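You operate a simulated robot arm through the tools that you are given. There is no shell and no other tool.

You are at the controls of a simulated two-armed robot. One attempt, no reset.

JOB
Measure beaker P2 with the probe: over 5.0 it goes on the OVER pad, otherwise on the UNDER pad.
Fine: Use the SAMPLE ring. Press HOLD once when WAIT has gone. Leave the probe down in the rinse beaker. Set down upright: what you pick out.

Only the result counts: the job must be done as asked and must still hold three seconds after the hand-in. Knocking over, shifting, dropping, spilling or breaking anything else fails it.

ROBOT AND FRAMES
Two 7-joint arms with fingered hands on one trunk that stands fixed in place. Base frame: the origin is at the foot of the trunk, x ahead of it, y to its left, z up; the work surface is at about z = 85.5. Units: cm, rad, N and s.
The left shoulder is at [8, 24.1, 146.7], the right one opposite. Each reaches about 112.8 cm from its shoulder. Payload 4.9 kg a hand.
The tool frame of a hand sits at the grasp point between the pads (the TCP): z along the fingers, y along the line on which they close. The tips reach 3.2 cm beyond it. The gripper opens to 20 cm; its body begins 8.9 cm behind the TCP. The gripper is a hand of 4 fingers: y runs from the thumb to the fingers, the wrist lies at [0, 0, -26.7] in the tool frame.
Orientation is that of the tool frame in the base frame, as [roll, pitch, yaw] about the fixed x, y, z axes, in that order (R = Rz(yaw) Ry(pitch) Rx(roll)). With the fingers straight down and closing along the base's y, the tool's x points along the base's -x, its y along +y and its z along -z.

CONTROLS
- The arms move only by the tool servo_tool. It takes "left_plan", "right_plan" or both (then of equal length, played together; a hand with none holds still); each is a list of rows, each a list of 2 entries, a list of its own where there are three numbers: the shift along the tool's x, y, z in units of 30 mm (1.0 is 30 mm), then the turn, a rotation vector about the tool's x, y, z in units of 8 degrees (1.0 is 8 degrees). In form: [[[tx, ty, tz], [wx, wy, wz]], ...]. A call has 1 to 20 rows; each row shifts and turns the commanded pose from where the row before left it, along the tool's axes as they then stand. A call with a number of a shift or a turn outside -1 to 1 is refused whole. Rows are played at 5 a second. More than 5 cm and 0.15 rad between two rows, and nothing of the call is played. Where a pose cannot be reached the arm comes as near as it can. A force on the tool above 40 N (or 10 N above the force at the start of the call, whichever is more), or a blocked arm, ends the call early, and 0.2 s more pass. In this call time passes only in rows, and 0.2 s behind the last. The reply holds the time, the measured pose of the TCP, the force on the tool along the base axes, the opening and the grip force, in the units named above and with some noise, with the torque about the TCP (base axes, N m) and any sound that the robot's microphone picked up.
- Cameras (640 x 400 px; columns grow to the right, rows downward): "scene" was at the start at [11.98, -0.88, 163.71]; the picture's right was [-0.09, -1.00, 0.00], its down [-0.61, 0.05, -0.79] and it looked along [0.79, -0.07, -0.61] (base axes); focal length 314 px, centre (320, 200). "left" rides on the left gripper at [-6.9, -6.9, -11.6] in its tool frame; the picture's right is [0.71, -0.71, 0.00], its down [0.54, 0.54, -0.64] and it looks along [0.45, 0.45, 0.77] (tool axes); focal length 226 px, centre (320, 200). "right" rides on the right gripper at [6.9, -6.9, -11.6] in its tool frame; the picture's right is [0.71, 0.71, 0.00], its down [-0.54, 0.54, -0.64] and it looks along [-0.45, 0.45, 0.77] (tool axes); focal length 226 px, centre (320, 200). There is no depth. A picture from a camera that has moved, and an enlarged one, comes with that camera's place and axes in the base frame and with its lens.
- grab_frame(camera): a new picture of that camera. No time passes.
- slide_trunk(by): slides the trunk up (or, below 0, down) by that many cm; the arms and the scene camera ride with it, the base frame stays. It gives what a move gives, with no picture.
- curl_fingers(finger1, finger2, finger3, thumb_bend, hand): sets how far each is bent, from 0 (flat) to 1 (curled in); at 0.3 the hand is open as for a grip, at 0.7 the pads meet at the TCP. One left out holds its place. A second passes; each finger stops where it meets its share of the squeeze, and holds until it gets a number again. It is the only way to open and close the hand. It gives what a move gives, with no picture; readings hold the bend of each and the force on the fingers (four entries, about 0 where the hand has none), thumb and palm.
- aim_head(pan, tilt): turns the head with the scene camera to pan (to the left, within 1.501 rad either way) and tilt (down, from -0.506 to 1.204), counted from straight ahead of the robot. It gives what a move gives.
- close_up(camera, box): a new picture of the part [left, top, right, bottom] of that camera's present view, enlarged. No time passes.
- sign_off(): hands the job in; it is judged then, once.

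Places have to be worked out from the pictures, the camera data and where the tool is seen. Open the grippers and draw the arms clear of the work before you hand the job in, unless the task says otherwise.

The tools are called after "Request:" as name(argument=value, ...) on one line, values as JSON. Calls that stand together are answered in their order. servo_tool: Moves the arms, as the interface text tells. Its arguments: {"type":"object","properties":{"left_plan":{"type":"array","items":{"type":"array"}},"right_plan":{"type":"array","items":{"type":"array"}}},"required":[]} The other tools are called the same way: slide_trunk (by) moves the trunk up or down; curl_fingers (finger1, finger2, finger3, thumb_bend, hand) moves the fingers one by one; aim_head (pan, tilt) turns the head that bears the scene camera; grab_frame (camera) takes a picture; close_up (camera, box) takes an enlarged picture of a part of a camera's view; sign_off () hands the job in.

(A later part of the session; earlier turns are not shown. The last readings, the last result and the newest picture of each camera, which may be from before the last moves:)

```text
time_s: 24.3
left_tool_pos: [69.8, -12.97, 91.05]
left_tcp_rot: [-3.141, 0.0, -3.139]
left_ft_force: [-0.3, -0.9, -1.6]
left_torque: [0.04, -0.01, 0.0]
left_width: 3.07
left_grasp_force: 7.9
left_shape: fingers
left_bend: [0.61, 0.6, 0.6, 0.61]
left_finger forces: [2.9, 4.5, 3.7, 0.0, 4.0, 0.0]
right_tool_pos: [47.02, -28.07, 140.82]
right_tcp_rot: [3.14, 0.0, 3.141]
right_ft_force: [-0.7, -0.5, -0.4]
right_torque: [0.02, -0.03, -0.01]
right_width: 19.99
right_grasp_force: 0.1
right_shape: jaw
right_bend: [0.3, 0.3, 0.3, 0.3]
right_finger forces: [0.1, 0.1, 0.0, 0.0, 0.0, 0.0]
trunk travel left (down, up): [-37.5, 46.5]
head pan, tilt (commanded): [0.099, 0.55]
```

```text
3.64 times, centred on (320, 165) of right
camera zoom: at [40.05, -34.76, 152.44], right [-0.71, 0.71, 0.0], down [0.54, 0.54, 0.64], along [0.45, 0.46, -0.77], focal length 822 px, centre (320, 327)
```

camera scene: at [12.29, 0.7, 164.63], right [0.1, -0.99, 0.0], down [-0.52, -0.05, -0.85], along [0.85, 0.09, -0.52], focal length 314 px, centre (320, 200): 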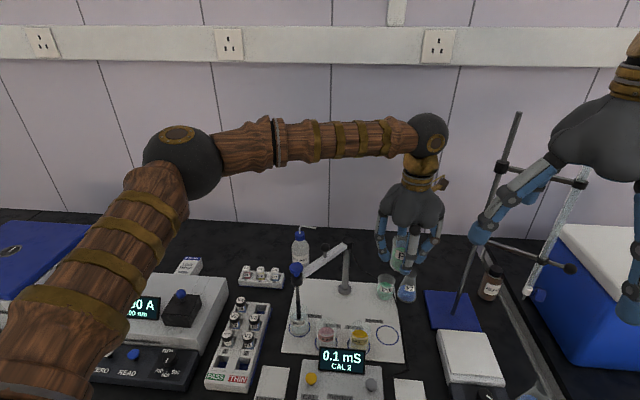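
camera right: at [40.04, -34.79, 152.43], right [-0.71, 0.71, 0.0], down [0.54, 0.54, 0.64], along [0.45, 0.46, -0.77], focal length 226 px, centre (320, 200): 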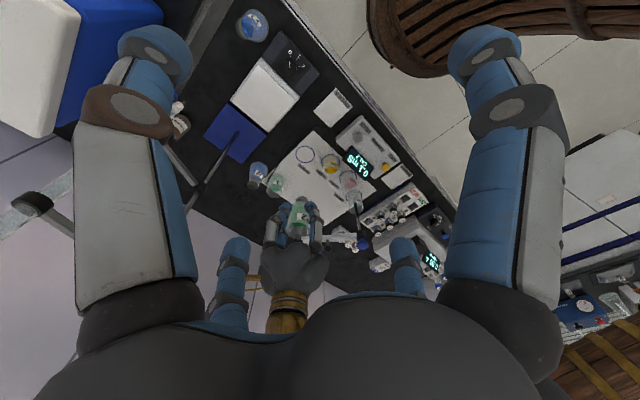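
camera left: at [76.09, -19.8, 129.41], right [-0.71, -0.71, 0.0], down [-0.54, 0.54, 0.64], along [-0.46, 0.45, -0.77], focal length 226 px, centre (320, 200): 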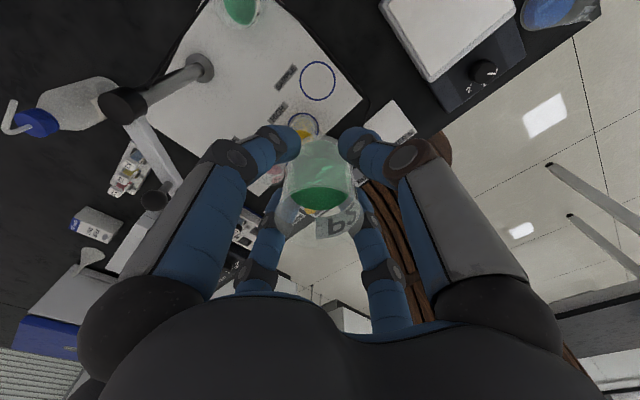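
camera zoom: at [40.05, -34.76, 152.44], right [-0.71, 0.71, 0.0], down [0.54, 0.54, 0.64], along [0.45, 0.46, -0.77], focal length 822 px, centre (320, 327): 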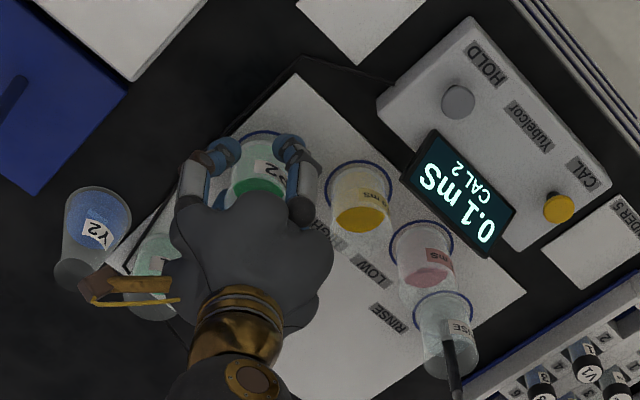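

The beaker's base sits inside the ring with even margins. I lower the last 0.3 cm in small steps.

Request:
servo_tool(left_plan=[[[0, 0, 0.03], [0, 0, 0]], [[0, 0, 0.03], [0, 0, 0]], [[0, 0, 0.03], [0, 0, 0]]])

```text
time_s: 25.1
left_tool_pos: [69.83, -12.97, 90.86]
left_tcp_rot: [-3.141, 0.0, -3.14]
left_ft_force: [0.1, 0.0, -1.5]
left_torque: [-0.02, 0.03, 0.01]
left_width: 3.12
left_grasp_force: 7.5
left_shape: fingers
left_bend: [0.61, 0.6, 0.6, 0.61]
left_finger forces: [2.8, 4.4, 3.7, 0.0, 4.0, 0.0]
right_tool_pos: [47.12, -28.12, 140.71]
right_tcp_rot: [-3.141, 0.0, -3.141]
right_ft_force: [0.3, -0.4, 0.3]
right_torque: [0.01, 0.02, 0.0]
right_width: 19.99
right_grasp_force: 0.0
right_shape: jaw
right_bend: [0.3, 0.3, 0.3, 0.3]
right_finger forces: [0.0, 0.0, 0.1, 0.0, 0.0, 0.1]
trunk travel left (down, up): [-37.5, 46.5]
head pan, tilt (commanded): [0.099, 0.55]
```

The vertical force is still about -1.5 N, so the beaker still hangs. I go down a little more.

Request:
servo_tool(left_plan=[[[0, 0, 0.03], [0, 0, 0]], [[0, 0, 0.03], [0, 0, 0]]])

```text
time_s: 25.7
left_tool_pos: [69.87, -12.99, 90.73]
left_tcp_rot: [3.141, 0.0, -3.138]
left_ft_force: [0.3, 1.2, 4.0]
left_torque: [0.02, -0.04, -0.04]
left_width: 3.07
left_grasp_force: 8.3
left_shape: fingers
left_bend: [0.61, 0.6, 0.6, 0.61]
left_finger forces: [3.2, 5.2, 4.0, 0.0, 4.3, 0.1]
right_tool_pos: [47.0, -27.93, 140.76]
right_tcp_rot: [-3.141, 0.001, -3.14]
right_ft_force: [0.5, -0.5, 0.6]
right_torque: [-0.02, -0.02, -0.04]
right_width: 19.99
right_grasp_force: 0.0
right_shape: jaw
right_bend: [0.3, 0.3, 0.3, 0.3]
right_finger forces: [0.1, 0.1, 0.1, 0.0, 0.0, 0.1]
trunk travel left (down, up): [-37.5, 46.5]
head pan, tilt (commanded): [0.099, 0.55]
```

The force turned to +4 N, so the beaker stands on the mat. I open the fingers gradually.

Request:
curl_fingers(hand="left", finger1=0.57, finger2=0.57, finger3=0.57, thumb_bend=0.57)

Request:
curl_fingers(hand="left", finger1=0.5, finger2=0.5, finger3=0.5, thumb_bend=0.5)

Request:
close_up(camera="left", box=[220, 60, 420, 260])

Request:
close_up(camera="right", box=[260, 110, 380, 220])

```text
time_s: 26.7
left_tool_pos: [69.97, -12.94, 90.63]
left_tcp_rot: [3.14, 0.001, -3.14]
left_ft_force: [-0.3, 0.7, -0.4]
left_torque: [0.0, -0.03, 0.03]
left_width: 4.67
left_grasp_force: 0.1
left_shape: fingers
left_bend: [0.56, 0.56, 0.56, 0.56]
left_finger forces: [0.0, 0.1, 0.0, 0.0, 0.1, 0.0]
right_tool_pos: [46.99, -28.02, 140.68]
right_tcp_rot: [-3.141, 0.0, 3.14]
right_ft_force: [-0.6, 0.4, -0.1]
right_torque: [-0.02, -0.03, 0.01]
right_width: 20.01
right_grasp_force: 0.0
right_shape: jaw
right_bend: [0.3, 0.3, 0.3, 0.3]
right_finger forces: [0.1, 0.0, 0.0, 0.0, 0.0, 0.0]
trunk travel left (down, up): [-37.5, 46.5]
head pan, tilt (commanded): [0.099, 0.55]
```

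```text
time_s: 27.7
left_tool_pos: [69.89, -12.98, 90.6]
left_tcp_rot: [3.141, 0.0, -3.139]
left_ft_force: [-0.7, -0.3, -0.1]
left_torque: [-0.02, -0.03, -0.01]
left_width: 6.88
left_grasp_force: 0.0
left_shape: fingers
left_bend: [0.5, 0.5, 0.5, 0.5]
left_finger forces: [0.1, 0.1, 0.1, 0.1, 0.0, 0.0]
right_tool_pos: [46.96, -28.06, 140.65]
right_tcp_rot: [-3.141, 0.0, 3.141]
right_ft_force: [0.0, 1.1, 0.2]
right_torque: [-0.02, 0.0, -0.02]
right_width: 20.0
right_grasp_force: 0.1
right_shape: jaw
right_bend: [0.3, 0.3, 0.3, 0.3]
right_finger forces: [0.0, 0.0, 0.0, 0.0, 0.0, 0.0]
trunk travel left (down, up): [-37.5, 46.5]
head pan, tilt (commanded): [0.099, 0.55]
```

```text
2.00 times, centred on (320, 160) of left
camera zoom: at [76.8, -19.9, 102.2], right [-0.71, -0.71, 0.0], down [-0.54, 0.54, 0.64], along [-0.46, 0.45, -0.77], focal length 452 px, centre (320, 280)
```

zoom: 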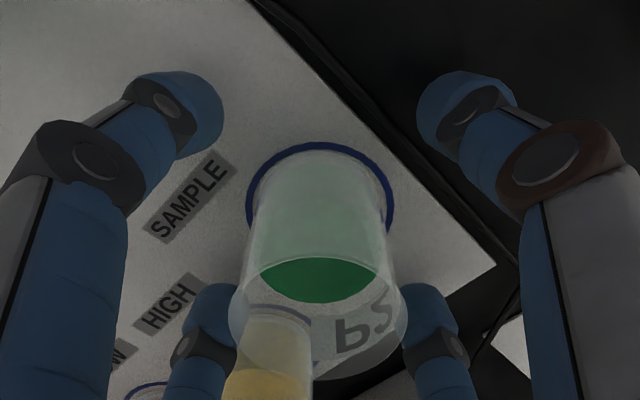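

```text
3.64 times, centred on (320, 165) of right
camera zoom: at [40.04, -34.76, 152.44], right [-0.71, 0.71, 0.0], down [0.54, 0.54, 0.64], along [0.45, 0.46, -0.77], focal length 822 px, centre (320, 327)
```

zoom: 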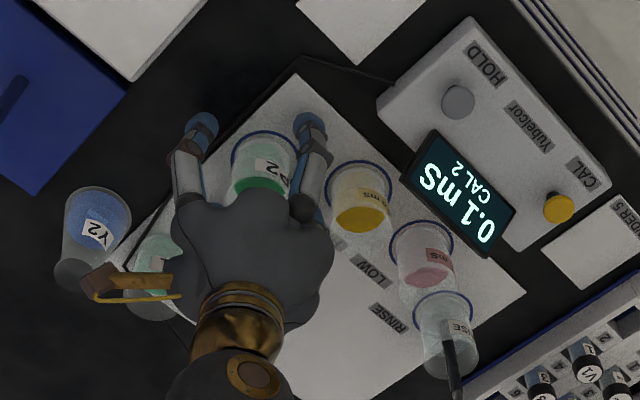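

P2 stands centred in the SAMPLE ring and all finger forces are zero. I raise the hand straight up to z ≈ 120.

Request:
servo_tool(left_plan=[[[0, 0, -0.3], [0, 0, 0]], [[0, 0, -0.5], [0, 0, 0]], [[0, 0, -0.7], [0, 0, 0]], [[0, 0, -0.9], [0, 0, 0]], [[0, 0, -0.9], [0, 0, 0]], [[0, 0, -0.9], [0, 0, 0]], [[0, 0, -0.9], [0, 0, 0]], [[0, 0, -0.9], [0, 0, 0]], [[0, 0, -0.9], [0, 0, 0]], [[0, 0, -0.9], [0, 0, 0]], [[0, 0, -0.9], [0, 0, 0]], [[0, 0, -0.9], [0, 0, 0]], [[0, 0, -0.6], [0, 0, 0]]])

Request:
grab_frame(camera="scene")

Request:
grab_frame(camera="left")

```text
time_s: 30.5
left_tool_pos: [69.79, -13.03, 121.2]
left_tcp_rot: [3.141, 0.002, -3.139]
left_ft_force: [0.2, 0.5, 0.6]
left_torque: [0.04, -0.01, -0.04]
left_width: 6.87
left_grasp_force: 0.0
left_shape: fingers
left_bend: [0.5, 0.5, 0.5, 0.5]
left_finger forces: [0.1, 0.0, 0.0, 0.0, 0.0, 0.0]
right_tool_pos: [47.05, -28.04, 140.84]
right_tcp_rot: [3.141, 0.002, -3.142]
right_ft_force: [0.9, -0.2, -0.2]
right_torque: [0.03, 0.01, -0.01]
right_width: 20.0
right_grasp_force: 0.0
right_shape: jaw
right_bend: [0.3, 0.3, 0.3, 0.3]
right_finger forces: [0.0, 0.0, 0.1, 0.1, 0.1, 0.0]
trunk travel left (down, up): [-37.5, 46.5]
head pan, tilt (commanded): [0.099, 0.55]
```

```text
taken
camera scene: at [12.24, 0.73, 164.63], right [0.1, -0.99, 0.0], down [-0.52, -0.05, -0.85], along [0.85, 0.09, -0.52], focal length 314 px, centre (320, 200)
```

scene: 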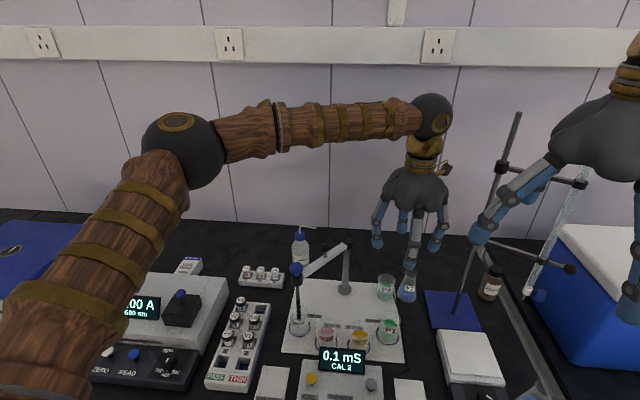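

```text
taken
camera left: at [76.73, -19.98, 132.82], right [-0.71, -0.71, 0.0], down [-0.54, 0.54, 0.64], along [-0.46, 0.45, -0.77], focal length 226 px, centre (320, 200)
```

left: 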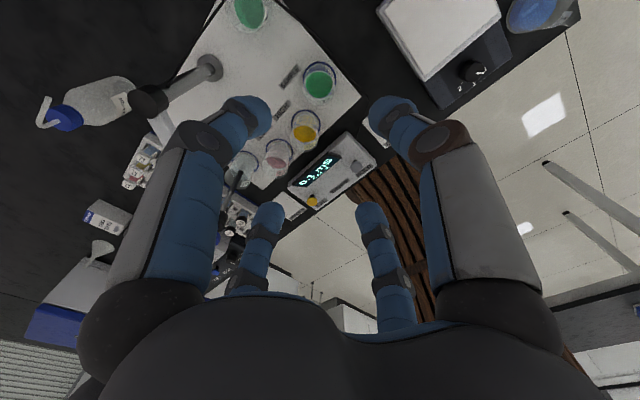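

P2 stands in the SAMPLE ring and nothing else has moved. I move the left hand level over to above the probe's blue cap near (70, 12.6).

Request:
servo_tool(left_plan=[[[0, 0.4, 0], [0, 0, 0]], [[0, 0.8, 0], [0, 0, 0]], [[0, 0.9, 0], [0, 0, 0]], [[0, 0.9, 0], [0, 0, 0]], [[0, 0.9, 0], [0, 0, 0]], [[0, 0.9, 0], [0, 0, 0]], [[0, 0.9, 0], [0, 0, 0]], [[0, 0.9, 0], [0, 0, 0]], [[0, 0.9, 0], [0, 0, 0]], [[0, 0.7, 0], [0, 0, 0]], [[0, 0.33, 0], [0, 0, 0]]])

Request:
grab_frame(camera="left")

Request:
close_up(camera="scene", box=[240, 180, 440, 360])

Request:
close_up(camera="right", box=[260, 110, 420, 270])

```text
time_s: 32.9
left_tool_pos: [69.98, 12.81, 121.42]
left_tcp_rot: [3.14, -0.001, -3.141]
left_ft_force: [-0.2, 0.0, -0.9]
left_torque: [0.0, 0.01, 0.01]
left_width: 6.9
left_grasp_force: 0.1
left_shape: fingers
left_bend: [0.5, 0.5, 0.5, 0.5]
left_finger forces: [0.0, 0.0, 0.0, 0.0, 0.0, 0.1]
right_tool_pos: [47.06, -28.11, 140.7]
right_tcp_rot: [3.141, 0.0, 3.142]
right_ft_force: [-0.7, 0.1, 0.3]
right_torque: [0.01, 0.0, -0.02]
right_width: 19.98
right_grasp_force: 0.1
right_shape: jaw
right_bend: [0.3, 0.3, 0.3, 0.3]
right_finger forces: [0.0, 0.0, 0.1, 0.0, 0.0, 0.1]
trunk travel left (down, up): [-37.5, 46.5]
head pan, tilt (commanded): [0.099, 0.55]
```

```text
taken
camera left: at [76.89, 5.69, 132.91], right [-0.71, -0.71, 0.0], down [-0.54, 0.54, 0.64], along [-0.46, 0.45, -0.77], focal length 226 px, centre (320, 200)
```

left: 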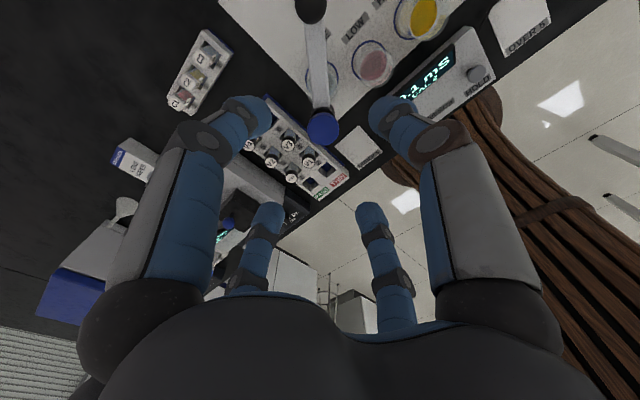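

```text
2.22 times, centred on (340, 270) of scene
camera zoom: at [12.27, 0.77, 164.63], right [0.1, -0.99, 0.0], down [-0.52, -0.05, -0.85], along [0.85, 0.08, -0.52], focal length 698 px, centre (276, 44)
```

zoom: 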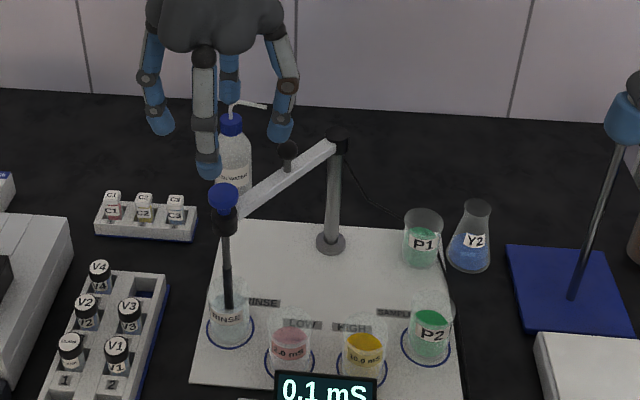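

```text
2.50 times, centred on (340, 190) of right
camera zoom: at [40.02, -34.73, 152.45], right [-0.71, 0.71, 0.0], down [0.54, 0.54, 0.64], along [0.45, 0.45, -0.77], focal length 565 px, centre (270, 225)
```

zoom: 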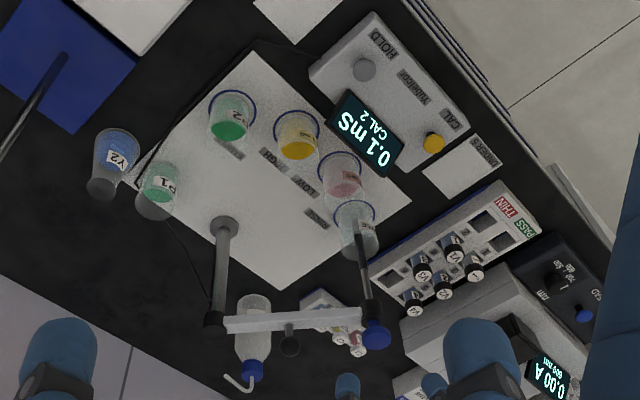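

I zoom on the blue cap and bar in the wrist view to centre the hand on it.

Request:
close_up(camera="left", box=[260, 0, 400, 160])

Request:
close_up(camera="scene", box=[280, 230, 350, 340])

```text
2.50 times, centred on (330, 80) of left
camera zoom: at [76.89, 5.69, 132.91], right [-0.71, -0.71, 0.0], down [-0.54, 0.54, 0.64], along [-0.46, 0.45, -0.77], focal length 565 px, centre (295, 500)
```

zoom: 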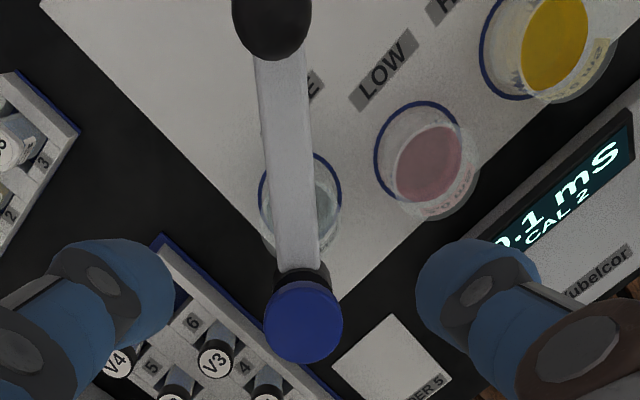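

```text
3.64 times, centred on (315, 285) of scene
camera zoom: at [12.27, 0.77, 164.63], right [0.1, -0.99, 0.0], down [-0.52, -0.05, -0.85], along [0.85, 0.08, -0.52], focal length 1141 px, centre (338, -109)
```

zoom: 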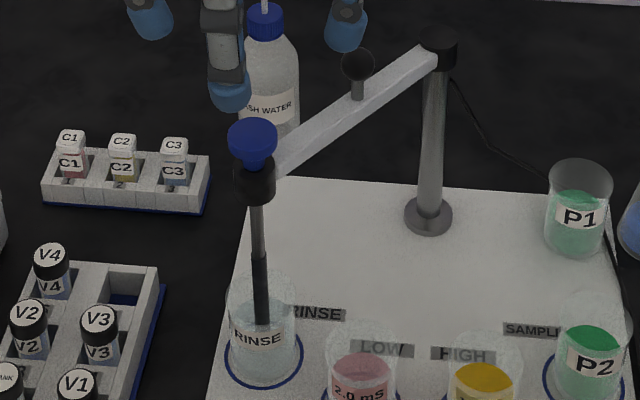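

The cap top is about 3.4 cm wide, centred at (69.75, 12.3), top near z = 109.3. I shift onto it, turn the hand 6.6° so the bar lies midway between two fingers, and lower to z = 112.

Request:
servo_tool(left_plan=[[[0.08, -0.1, 0.3], [0, 0, 0]], [[0, 0, 0.6], [0, 0, -0.4]], [[0, 0, 0.8], [0, 0, -0.425]], [[0, 0, 0.8], [0, 0, 0]], [[0, 0, 0.4], [0, 0, 0]], [[0, 0, 0.2], [0, 0, 0]]])

Request:
grab_frame(camera="left")

Request:
close_up(camera="scene", box=[250, 200, 370, 300])

```text
time_s: 34.3
left_tool_pos: [69.79, 12.21, 112.0]
left_tcp_rot: [-3.141, -0.001, -3.025]
left_ft_force: [0.0, -0.2, 0.2]
left_torque: [0.03, -0.02, 0.02]
left_width: 6.86
left_grasp_force: 0.0
left_shape: fingers
left_bend: [0.5, 0.5, 0.5, 0.5]
left_finger forces: [0.0, 0.1, 0.1, 0.1, 0.0, 0.0]
right_tool_pos: [46.94, -28.07, 140.72]
right_tcp_rot: [3.142, -0.001, 3.141]
right_ft_force: [0.4, 0.7, 0.3]
right_torque: [0.01, 0.01, -0.03]
right_width: 19.96
right_grasp_force: 0.1
right_shape: jaw
right_bend: [0.3, 0.3, 0.3, 0.3]
right_finger forces: [0.1, 0.0, 0.1, 0.0, 0.0, 0.0]
trunk travel left (down, up): [-37.5, 46.5]
head pan, tilt (commanded): [0.099, 0.55]
```

```text
taken
camera left: at [77.39, 6.09, 123.54], right [-0.62, -0.78, 0.0], down [-0.6, 0.47, 0.64], along [-0.5, 0.4, -0.77], focal length 226 px, centre (320, 200)
```

left: 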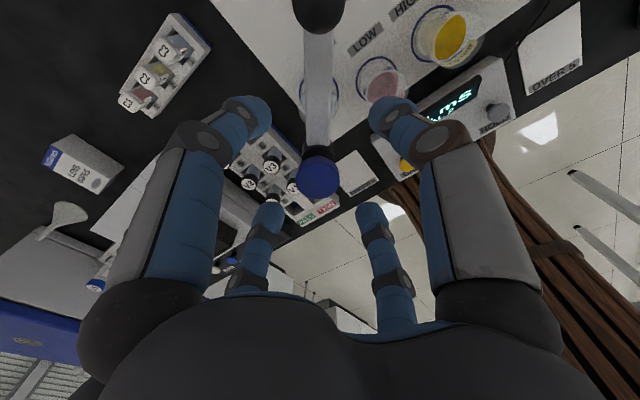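

```text
4.00 times, centred on (310, 250) of scene
camera zoom: at [12.29, 0.75, 164.63], right [0.1, -0.99, 0.0], down [-0.52, -0.05, -0.85], along [0.85, 0.09, -0.52], focal length 1255 px, centre (360, 0)
```

zoom: 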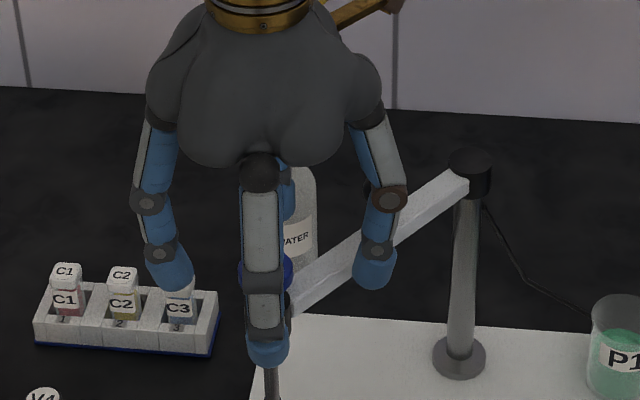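

The cap is centred under the hand with its top near z = 109.2. I lower to z ≈ 109.5 and close the fingers on it.

Request:
servo_tool(left_plan=[[[0, 0, 0.4], [0, 0, 0]], [[0, 0, 0.3], [0, 0, 0]], [[0, 0, 0.13], [0, 0, 0]]])

Request:
curl_fingers(hand="left", finger1=0.62, finger2=0.62, finger3=0.62, thumb_bend=0.62)

Request:
close_up(camera="left", box=[220, 80, 420, 280])

Request:
close_up(camera="scene", box=[250, 200, 370, 300])

```text
time_s: 35.1
left_tool_pos: [69.7, 12.3, 109.61]
left_tcp_rot: [-3.141, 0.0, -3.023]
left_ft_force: [-0.1, -0.1, -0.5]
left_torque: [-0.01, 0.0, 0.01]
left_width: 6.87
left_grasp_force: 0.1
left_shape: fingers
left_bend: [0.5, 0.5, 0.5, 0.5]
left_finger forces: [0.0, 0.1, 0.0, 0.0, 0.1, 0.0]
right_tool_pos: [47.0, -27.91, 140.87]
right_tcp_rot: [-3.141, 0.0, -3.141]
right_ft_force: [0.4, 0.1, 0.8]
right_torque: [0.02, -0.01, 0.03]
right_width: 19.97
right_grasp_force: 0.1
right_shape: jaw
right_bend: [0.3, 0.3, 0.3, 0.3]
right_finger forces: [0.0, 0.1, 0.0, 0.1, 0.0, 0.0]
trunk travel left (down, up): [-37.5, 46.5]
head pan, tilt (commanded): [0.099, 0.55]
```

```text
time_s: 36.1
left_tool_pos: [69.71, 12.15, 109.51]
left_tcp_rot: [-3.14, 0.001, -3.025]
left_ft_force: [0.2, -0.1, 0.1]
left_torque: [0.0, 0.01, 0.01]
left_width: 2.65
left_grasp_force: 0.0
left_shape: fingers
left_bend: [0.62, 0.62, 0.62, 0.62]
left_finger forces: [0.0, 0.0, 0.1, 0.0, 0.0, 0.0]
right_tool_pos: [47.13, -28.08, 140.76]
right_tcp_rot: [3.141, 0.001, -3.141]
right_ft_force: [-0.1, 0.2, 0.9]
right_torque: [-0.01, 0.01, 0.0]
right_width: 19.99
right_grasp_force: 0.0
right_shape: jaw
right_bend: [0.3, 0.3, 0.3, 0.3]
right_finger forces: [0.1, 0.0, 0.0, 0.0, 0.0, 0.0]
trunk travel left (down, up): [-37.5, 46.5]
head pan, tilt (commanded): [0.099, 0.55]
```

```text
2.00 times, centred on (320, 180) of left
camera zoom: at [77.4, 6.12, 121.08], right [-0.62, -0.78, 0.0], down [-0.6, 0.48, 0.64], along [-0.5, 0.4, -0.77], focal length 452 px, centre (320, 240)
```

zoom: 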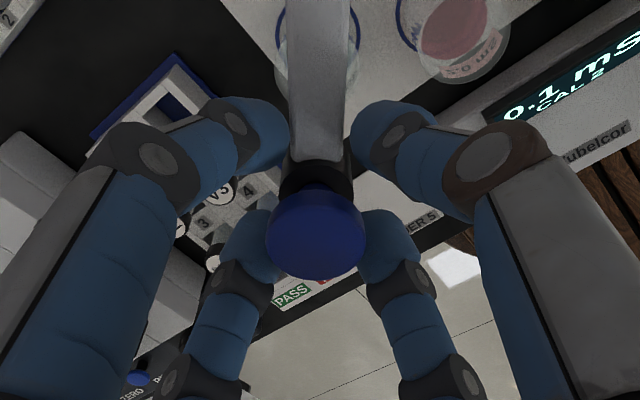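

```text
4.00 times, centred on (310, 250) of scene
camera zoom: at [12.28, 0.75, 164.63], right [0.1, -0.99, 0.0], down [-0.52, -0.05, -0.85], along [0.85, 0.09, -0.52], focal length 1255 px, centre (360, 0)
```

zoom: 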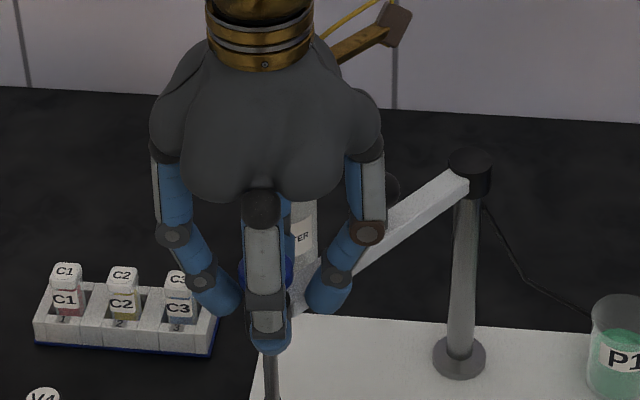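

The bar runs midway between two fingers and the cap is centred, no contact yet. I close further.

Request:
curl_fingers(hand="left", finger1=0.7, finger2=0.7, finger3=0.7, thumb_bend=0.7)

Request:
close_up(camera="left", box=[220, 80, 420, 280])

Request:
close_up(camera="scene", box=[250, 200, 370, 300])

```text
time_s: 37.1
left_tool_pos: [69.76, 12.25, 109.52]
left_tcp_rot: [3.141, -0.002, -3.027]
left_ft_force: [-1.9, 1.7, -3.4]
left_torque: [0.06, -0.03, 0.01]
left_width: 1.16
left_grasp_force: 10.4
left_shape: fingers
left_bend: [0.67, 0.66, 0.67, 0.68]
left_finger forces: [4.2, 5.5, 4.6, 0.1, 6.3, 0.0]
right_tool_pos: [47.14, -28.06, 140.8]
right_tcp_rot: [3.141, 0.0, -3.141]
right_ft_force: [-0.5, 0.4, 1.1]
right_torque: [-0.01, -0.01, -0.02]
right_width: 20.0
right_grasp_force: 0.1
right_shape: jaw
right_bend: [0.3, 0.3, 0.3, 0.3]
right_finger forces: [0.0, 0.0, 0.0, 0.1, 0.0, 0.0]
trunk travel left (down, up): [-37.5, 46.5]
head pan, tilt (commanded): [0.099, 0.55]
```

```text
2.00 times, centred on (320, 180) of left
camera zoom: at [77.38, 6.17, 121.07], right [-0.62, -0.78, 0.0], down [-0.6, 0.47, 0.64], along [-0.5, 0.4, -0.77], focal length 452 px, centre (320, 240)
```

zoom: 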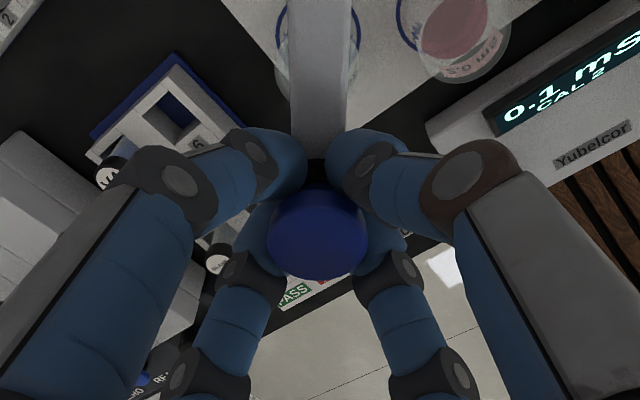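

```text
4.00 times, centred on (310, 250) of scene
camera zoom: at [12.27, 0.79, 164.63], right [0.1, -0.99, 0.0], down [-0.52, -0.05, -0.85], along [0.85, 0.09, -0.52], focal length 1255 px, centre (360, 0)
```

zoom: 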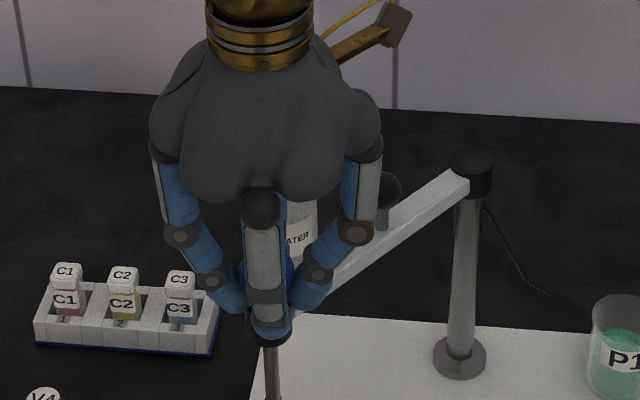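

The cap is gripped on four sides. I lift gently by 2 cm and watch the forces.

Request:
servo_tool(left_plan=[[[0, 0, -0.1], [0, 0, 0]], [[0, 0, -0.15], [0, 0, 0]], [[0, 0, -0.2], [0, 0, 0]], [[0, 0, -0.2], [0, 0, 0]]])

Request:
close_up(camera="scene", box=[250, 200, 410, 370])

Request:
close_up(camera="left", box=[220, 80, 420, 280])

```text
time_s: 38.1
left_tool_pos: [69.73, 12.26, 111.49]
left_tcp_rot: [3.141, 0.001, -3.026]
left_ft_force: [-0.5, 0.7, -1.2]
left_torque: [0.02, 0.04, 0.04]
left_width: 0.91
left_grasp_force: 9.0
left_shape: fingers
left_bend: [0.68, 0.66, 0.67, 0.68]
left_finger forces: [3.1, 5.3, 4.4, 0.1, 5.6, 0.1]
right_tool_pos: [46.91, -27.98, 140.65]
right_tcp_rot: [3.141, 0.001, -3.142]
right_ft_force: [-0.9, 0.1, -0.8]
right_torque: [0.0, 0.0, 0.03]
right_width: 19.98
right_grasp_force: 0.2
right_shape: jaw
right_bend: [0.3, 0.3, 0.3, 0.3]
right_finger forces: [0.1, 0.0, 0.0, 0.0, 0.0, 0.0]
trunk travel left (down, up): [-37.5, 46.5]
head pan, tilt (commanded): [0.099, 0.55]
```

```text
2.35 times, centred on (330, 285) of scene
camera zoom: at [12.26, 0.76, 164.63], right [0.1, -0.99, 0.0], down [-0.52, -0.05, -0.85], along [0.85, 0.08, -0.52], focal length 738 px, centre (296, 0)
```

zoom: 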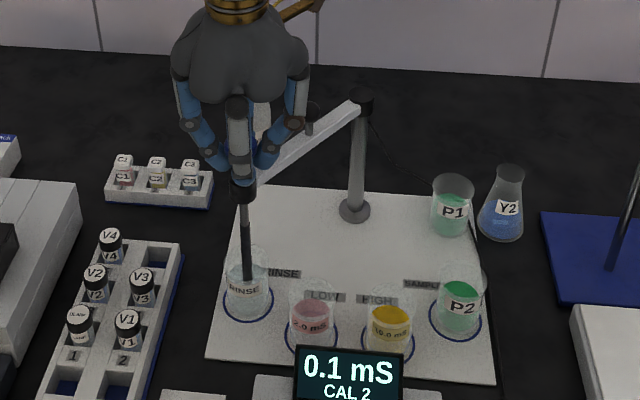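

```text
2.00 times, centred on (320, 180) of left
camera zoom: at [77.35, 6.14, 123.0], right [-0.62, -0.78, 0.0], down [-0.6, 0.48, 0.64], along [-0.5, 0.4, -0.77], focal length 452 px, centre (320, 240)
```

zoom: 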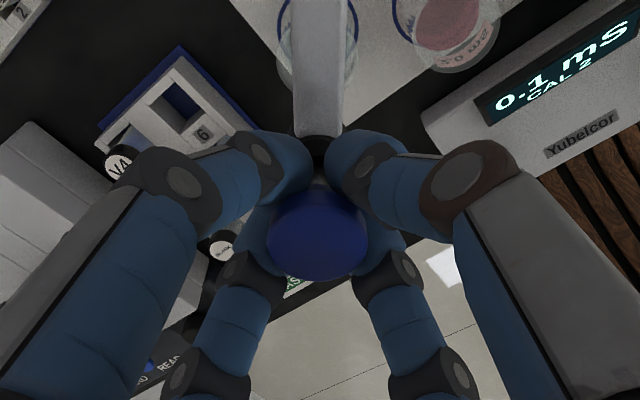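

The cap follows the hand with little force. I continue the lift by another 5 cm.

Request:
servo_tool(left_plan=[[[0, 0, -0.2], [0, 0, 0]], [[0, 0, -0.25], [0, 0, 0]], [[0, 0, -0.25], [0, 0, 0]], [[0, 0, -0.25], [0, 0, 0]], [[0, 0, -0.25], [0, 0, 0]], [[0, 0, -0.25], [0, 0, 0]], [[0, 0, -0.2], [0, 0, 0]]])

Request:
close_up(camera="scene", box=[250, 200, 410, 370])

Request:
close_up(camera="right", box=[260, 110, 420, 270])

```text
time_s: 39.7
left_tool_pos: [69.74, 12.4, 116.29]
left_tcp_rot: [3.141, 0.001, -3.026]
left_ft_force: [1.2, -1.2, -1.0]
left_torque: [0.0, -0.02, 0.05]
left_width: 0.89
left_grasp_force: 9.3
left_shape: fingers
left_bend: [0.68, 0.66, 0.67, 0.68]
left_finger forces: [3.5, 5.1, 4.3, 0.1, 6.6, 0.1]
right_tool_pos: [47.05, -28.1, 140.72]
right_tcp_rot: [3.14, 0.0, 3.141]
right_ft_force: [0.4, -0.7, 0.2]
right_torque: [-0.01, 0.01, 0.01]
right_width: 20.01
right_grasp_force: 0.0
right_shape: jaw
right_bend: [0.3, 0.3, 0.3, 0.3]
right_finger forces: [0.0, 0.0, 0.0, 0.0, 0.1, 0.0]
trunk travel left (down, up): [-37.5, 46.5]
head pan, tilt (commanded): [0.099, 0.55]
```

```text
2.35 times, centred on (330, 285) of scene
camera zoom: at [12.3, 0.73, 164.63], right [0.1, -0.99, 0.0], down [-0.52, -0.05, -0.85], along [0.85, 0.09, -0.52], focal length 738 px, centre (296, 0)
```

zoom: 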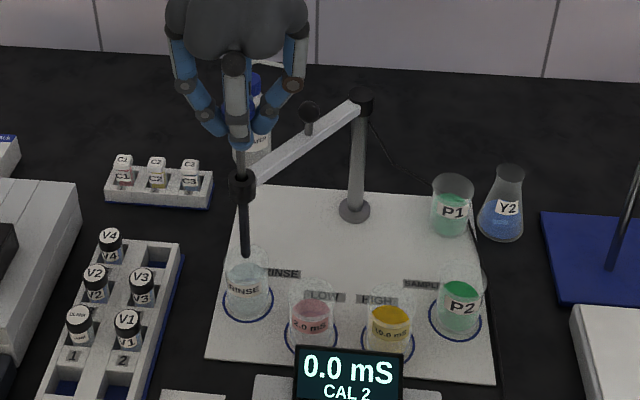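

```text
2.50 times, centred on (340, 190) of right
camera zoom: at [40.04, -34.77, 152.44], right [-0.71, 0.71, 0.0], down [0.54, 0.54, 0.64], along [0.45, 0.45, -0.77], focal length 565 px, centre (270, 225)
```

zoom: 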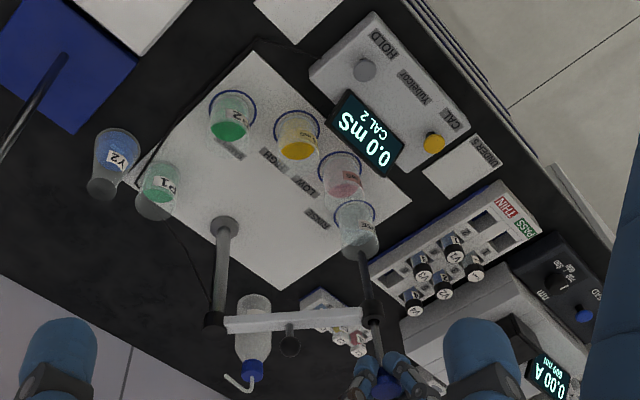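

The probe is out of the rinse water (display 0.0 mS), tip near z = 95. I lift 2.5 cm more for a safe margin over the beaker rims.

Request:
servo_tool(left_plan=[[[0, 0, -0.15], [0, 0, 0]], [[0, 0, -0.2], [0, 0, 0]], [[0, 0, -0.2], [0, 0, 0]], [[0, 0, -0.15], [0, 0, 0]], [[0, 0, -0.1], [0, 0, 0]]])

Request:
close_up(camera="scene", box=[250, 200, 410, 370])

Request:
close_up(camera="left", box=[220, 60, 420, 260])

```text
time_s: 40.9
left_tool_pos: [69.65, 12.29, 117.93]
left_tcp_rot: [3.137, -0.009, -3.026]
left_ft_force: [5.2, -2.5, -29.4]
left_torque: [-0.12, -0.21, 0.06]
left_width: 1.29
left_grasp_force: 16.2
left_shape: fingers
left_bend: [0.67, 0.66, 0.66, 0.67]
left_finger forces: [6.6, 9.1, 8.5, 0.0, 8.7, 0.0]
right_tool_pos: [47.24, -28.05, 140.61]
right_tcp_rot: [3.141, -0.002, -3.141]
right_ft_force: [0.2, -0.8, -0.2]
right_torque: [0.0, 0.02, 0.05]
right_width: 19.99
right_grasp_force: 0.1
right_shape: jaw
right_bend: [0.3, 0.3, 0.3, 0.3]
right_finger forces: [0.0, 0.1, 0.1, 0.1, 0.1, 0.1]
trunk travel left (down, up): [-37.5, 46.5]
head pan, tilt (commanded): [0.099, 0.55]
stopped in row 5 (left hand): the force on the tool passed its limit at 41 N (the readings are from after the stop); the commanded pose is now the measured one
```

```text
2.35 times, centred on (330, 285) of scene
camera zoom: at [12.58, 0.7, 164.6], right [0.1, -1.0, 0.0], down [-0.52, -0.05, -0.85], along [0.85, 0.08, -0.52], focal length 738 px, centre (296, 0)
```

zoom: 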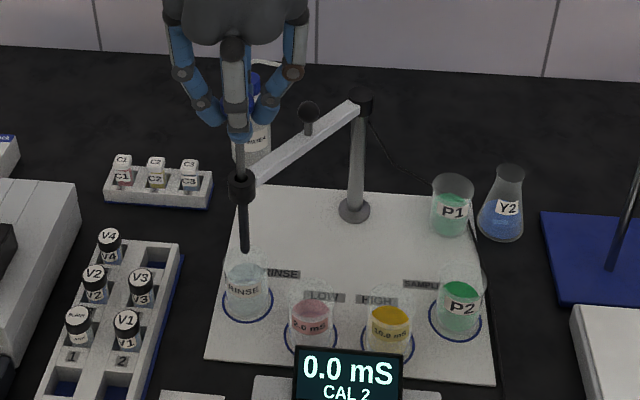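

```text
2.00 times, centred on (320, 160) of left
camera zoom: at [77.43, 6.18, 129.36], right [-0.62, -0.78, 0.0], down [-0.59, 0.47, 0.65], along [-0.51, 0.4, -0.76], focal length 452 px, centre (320, 280)
```

zoom: 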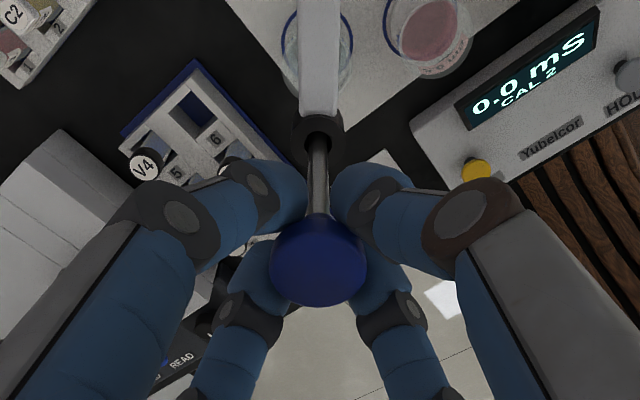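

The probe hit the top of its travel (force -29 N). I lower 0.6 cm to relieve it.

Request:
servo_tool(left_plan=[[[0, 0, 0.1], [0, 0, 0]], [[0, 0, 0.1], [0, 0, 0]]])

Request:
close_up(camera="right", box=[280, 130, 420, 270])

Request:
close_up(camera="scene", box=[290, 250, 350, 340])

```text
time_s: 41.5
left_tool_pos: [69.69, 12.29, 117.68]
left_tcp_rot: [3.14, -0.003, -3.026]
left_ft_force: [2.9, -1.6, -7.4]
left_torque: [-0.06, -0.07, 0.08]
left_width: 1.22
left_grasp_force: 11.8
left_shape: fingers
left_bend: [0.67, 0.66, 0.66, 0.67]
left_finger forces: [4.5, 6.6, 5.9, 0.0, 7.3, 0.1]
right_tool_pos: [47.04, -28.03, 140.69]
right_tcp_rot: [3.14, -0.001, 3.141]
right_ft_force: [0.3, 0.5, -0.4]
right_torque: [-0.03, 0.0, -0.02]
right_width: 20.0
right_grasp_force: 0.1
right_shape: jaw
right_bend: [0.3, 0.3, 0.3, 0.3]
right_finger forces: [0.0, 0.0, 0.0, 0.0, 0.0, 0.1]
trunk travel left (down, up): [-37.5, 46.5]
head pan, tilt (commanded): [0.099, 0.55]
```

```text
2.86 times, centred on (350, 200) of right
camera zoom: at [40.16, -34.82, 152.42], right [-0.71, 0.71, 0.0], down [0.54, 0.54, 0.64], along [0.45, 0.46, -0.77], focal length 646 px, centre (234, 200)
```

zoom: 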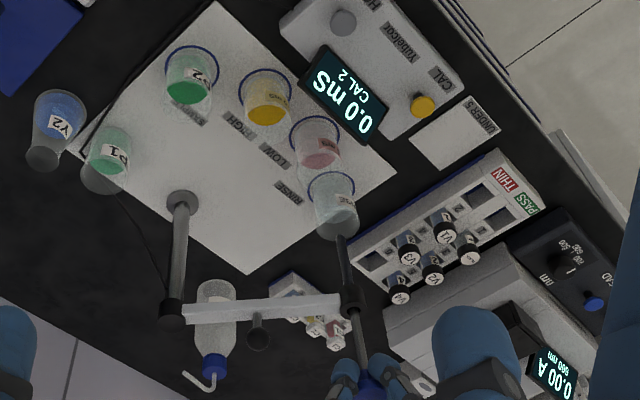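

```text
4.44 times, centred on (320, 295) of scene
camera zoom: at [12.42, 0.68, 164.65], right [0.1, -0.99, 0.0], down [-0.52, -0.05, -0.85], along [0.85, 0.09, -0.52], focal length 1395 px, centre (320, -222)
```

zoom: 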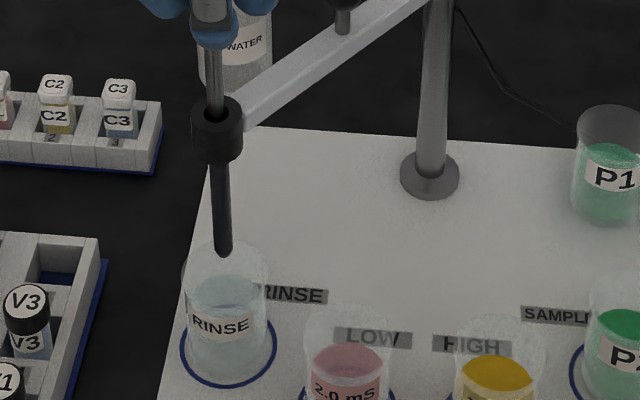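

The stop force is down to -7 N and the tip clears the rims by about 2 cm. I lower a hair more and start the swing along the 20 cm arc about the post, turning the hand with the bar, a few rows first.

Request:
servo_tool(left_plan=[[[0, 0, 0.05], [0, 0, 0]], [[0.194, -0.208, 0], [0, 0, -0.305]], [[0.388, -0.417, 0], [0, 0, -0.609]], [[0.388, -0.417, 0], [0, 0, -0.609]], [[0.388, -0.417, 0], [0, 0, -0.609]]])

Request:
close_up(camera="scene", box=[250, 200, 410, 370])

Request:
close_up(camera="left", box=[220, 60, 420, 260])

```text
time_s: 42.6
left_tool_pos: [66.43, 7.25, 117.33]
left_tcp_rot: [3.139, -0.003, -2.726]
left_ft_force: [3.6, -0.8, -0.1]
left_torque: [-0.02, -0.05, -0.01]
left_width: 1.03
left_grasp_force: 9.2
left_shape: fingers
left_bend: [0.67, 0.66, 0.67, 0.67]
left_finger forces: [4.0, 5.0, 3.8, 0.0, 6.2, 0.0]
right_tool_pos: [47.09, -28.05, 140.73]
right_tcp_rot: [3.14, -0.001, -3.141]
right_ft_force: [1.1, -1.2, -0.1]
right_torque: [0.03, -0.02, 0.02]
right_width: 19.99
right_grasp_force: 0.1
right_shape: jaw
right_bend: [0.3, 0.3, 0.3, 0.3]
right_finger forces: [0.1, 0.0, 0.1, 0.1, 0.0, 0.0]
trunk travel left (down, up): [-37.5, 46.5]
head pan, tilt (commanded): [0.099, 0.55]
```

```text
2.35 times, centred on (330, 285) of scene
camera zoom: at [12.36, 0.64, 164.62], right [0.1, -0.99, 0.0], down [-0.52, -0.05, -0.85], along [0.85, 0.09, -0.52], focal length 738 px, centre (296, 0)
```

zoom: 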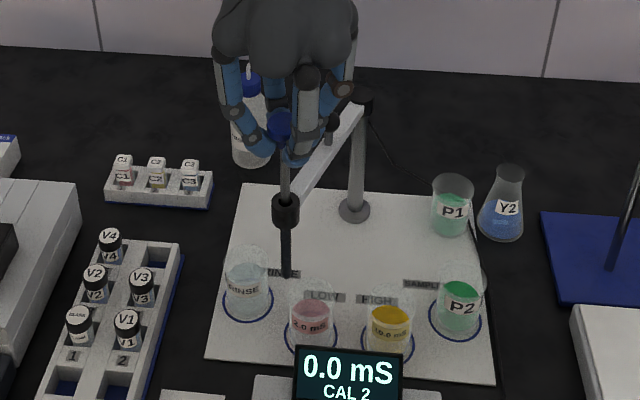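

```text
2.00 times, centred on (320, 160) of left
camera zoom: at [75.72, 3.61, 128.9], right [-0.36, -0.93, 0.0], down [-0.71, 0.28, 0.65], along [-0.6, 0.23, -0.76], focal length 452 px, centre (320, 280)
```

zoom: 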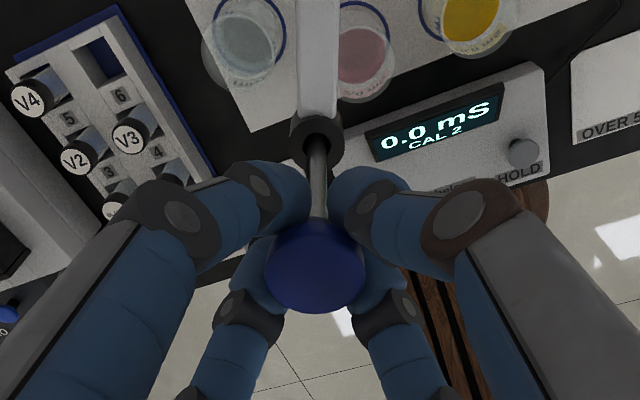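

The bar follows smoothly with about 3 N. I continue the swing past LOW and HIGH.

Request:
servo_tool(left_plan=[[[0.382, -0.423, 0], [0, 0, -0.609]], [[0.382, -0.423, 0], [0, 0, -0.609]], [[0.382, -0.423, 0], [0, 0, -0.609]], [[0.382, -0.423, 0], [0, 0, -0.609]], [[0.382, -0.423, 0], [0, 0, -0.609]], [[0.382, -0.423, 0], [0, 0, -0.609]], [[0.382, -0.423, 0], [0, 0, -0.609]], [[0.382, -0.423, 0], [0, 0, -0.609]]])

Request:
close_up(camera="scene", box=[250, 200, 410, 370])

Request:
close_up(camera="left", box=[220, 60, 420, 260])

```text
time_s: 44.5
left_tool_pos: [66.24, -6.29, 117.3]
left_tcp_rot: [3.137, 0.001, -2.047]
left_ft_force: [-0.3, 0.7, -1.2]
left_torque: [0.0, 0.0, 0.0]
left_width: 1.02
left_grasp_force: 9.1
left_shape: fingers
left_bend: [0.67, 0.66, 0.67, 0.68]
left_finger forces: [3.9, 5.1, 4.0, 0.0, 5.9, 0.1]
right_tool_pos: [47.13, -28.13, 140.78]
right_tcp_rot: [-3.141, 0.0, -3.14]
right_ft_force: [0.1, 0.0, 0.8]
right_torque: [0.0, 0.04, -0.02]
right_width: 19.98
right_grasp_force: 0.1
right_shape: jaw
right_bend: [0.3, 0.3, 0.3, 0.3]
right_finger forces: [0.1, 0.1, 0.0, 0.0, 0.0, 0.0]
trunk travel left (down, up): [-37.5, 46.5]
head pan, tilt (commanded): [0.099, 0.55]
```

```text
2.35 times, centred on (330, 285) of scene
camera zoom: at [12.34, 0.66, 164.64], right [0.1, -0.99, 0.0], down [-0.52, -0.05, -0.85], along [0.85, 0.09, -0.52], focal length 738 px, centre (296, 0)
```

zoom: 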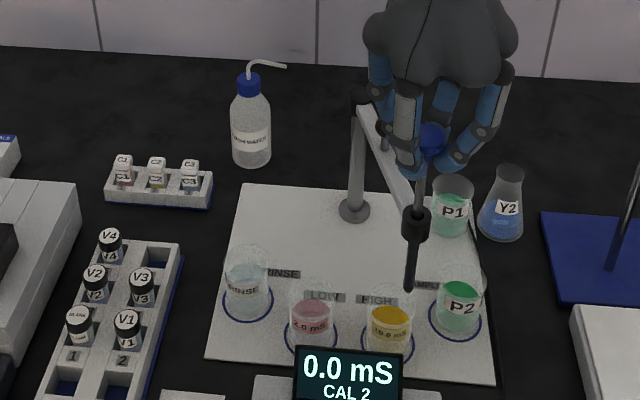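

```text
2.00 times, centred on (320, 160) of left
camera zoom: at [75.65, -3.39, 128.91], right [0.3, -0.95, 0.0], down [-0.73, -0.23, 0.65], along [-0.62, -0.19, -0.76], focal length 452 px, centre (320, 280)
```

zoom: 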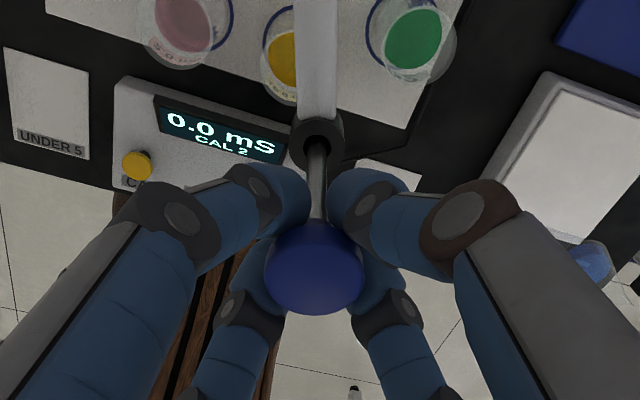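

Forces are near zero at (66.2, -6.3), right on the expected arc. I finish the last 22° to bring the probe over P2 at (69.9, -13.0).

Request:
servo_tool(left_plan=[[[0.386, -0.419, 0], [0, 0, -0.609]], [[0.386, -0.419, 0], [0, 0, -0.609]], [[0.386, -0.419, 0], [0, 0, -0.609]], [[0.386, -0.419, 0], [0, 0, -0.609]], [[0.193, -0.21, 0], [0, 0, -0.305]]])

Request:
close_up(camera="scene", box=[340, 200, 440, 360])

Request:
close_up(camera="left", box=[220, 40, 420, 240])

Request:
close_up(camera="right", box=[240, 110, 400, 270])

```text
time_s: 45.6
left_tool_pos: [70.04, -12.89, 117.43]
left_tcp_rot: [3.138, 0.001, -1.662]
left_ft_force: [2.9, 3.7, -8.2]
left_torque: [0.03, -0.05, 0.03]
left_width: 1.01
left_grasp_force: 11.4
left_shape: fingers
left_bend: [0.67, 0.66, 0.67, 0.68]
left_finger forces: [5.2, 5.8, 4.8, 0.1, 7.0, 0.0]
right_tool_pos: [47.13, -28.05, 140.74]
right_tcp_rot: [3.141, -0.001, -3.137]
right_ft_force: [-0.5, -0.6, 0.1]
right_torque: [-0.01, 0.0, -0.03]
right_width: 20.01
right_grasp_force: 0.1
right_shape: jaw
right_bend: [0.3, 0.3, 0.3, 0.3]
right_finger forces: [0.0, 0.0, 0.0, 0.1, 0.1, 0.0]
trunk travel left (down, up): [-37.5, 46.5]
head pan, tilt (commanded): [0.099, 0.55]
```

```text
2.50 times, centred on (390, 280) of scene
camera zoom: at [12.44, 0.79, 164.61], right [0.1, -0.99, 0.0], down [-0.52, -0.05, -0.85], along [0.85, 0.09, -0.52], focal length 785 px, centre (145, 0)
```

zoom: 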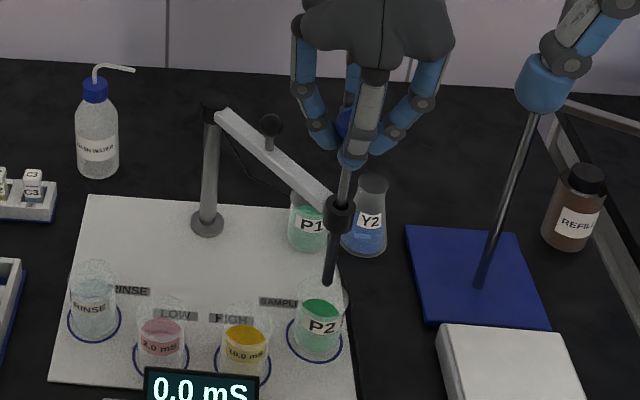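

```text
2.00 times, centred on (320, 140) of left
camera zoom: at [77.63, -6.78, 128.91], right [0.64, -0.77, -0.01], down [-0.59, -0.49, 0.65], along [-0.5, -0.41, -0.76], focal length 452 px, centre (320, 320)
```

zoom: 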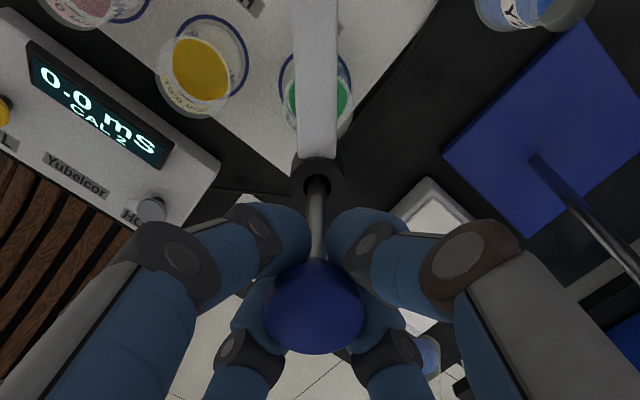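

```text
2.50 times, centred on (320, 190) of right
camera zoom: at [40.2, -34.7, 152.4], right [-0.71, 0.71, 0.0], down [0.54, 0.54, 0.64], along [0.45, 0.46, -0.77], focal length 565 px, centre (320, 225)
```

zoom: 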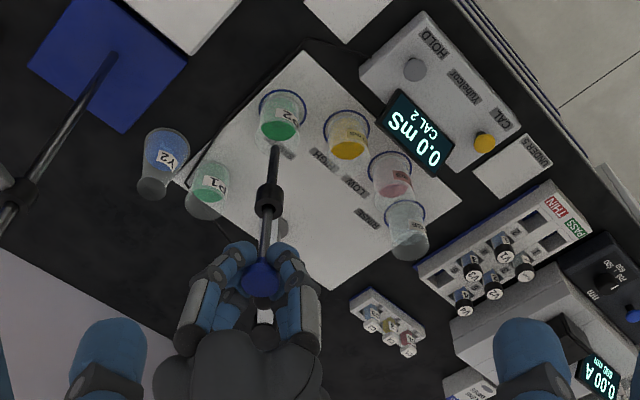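

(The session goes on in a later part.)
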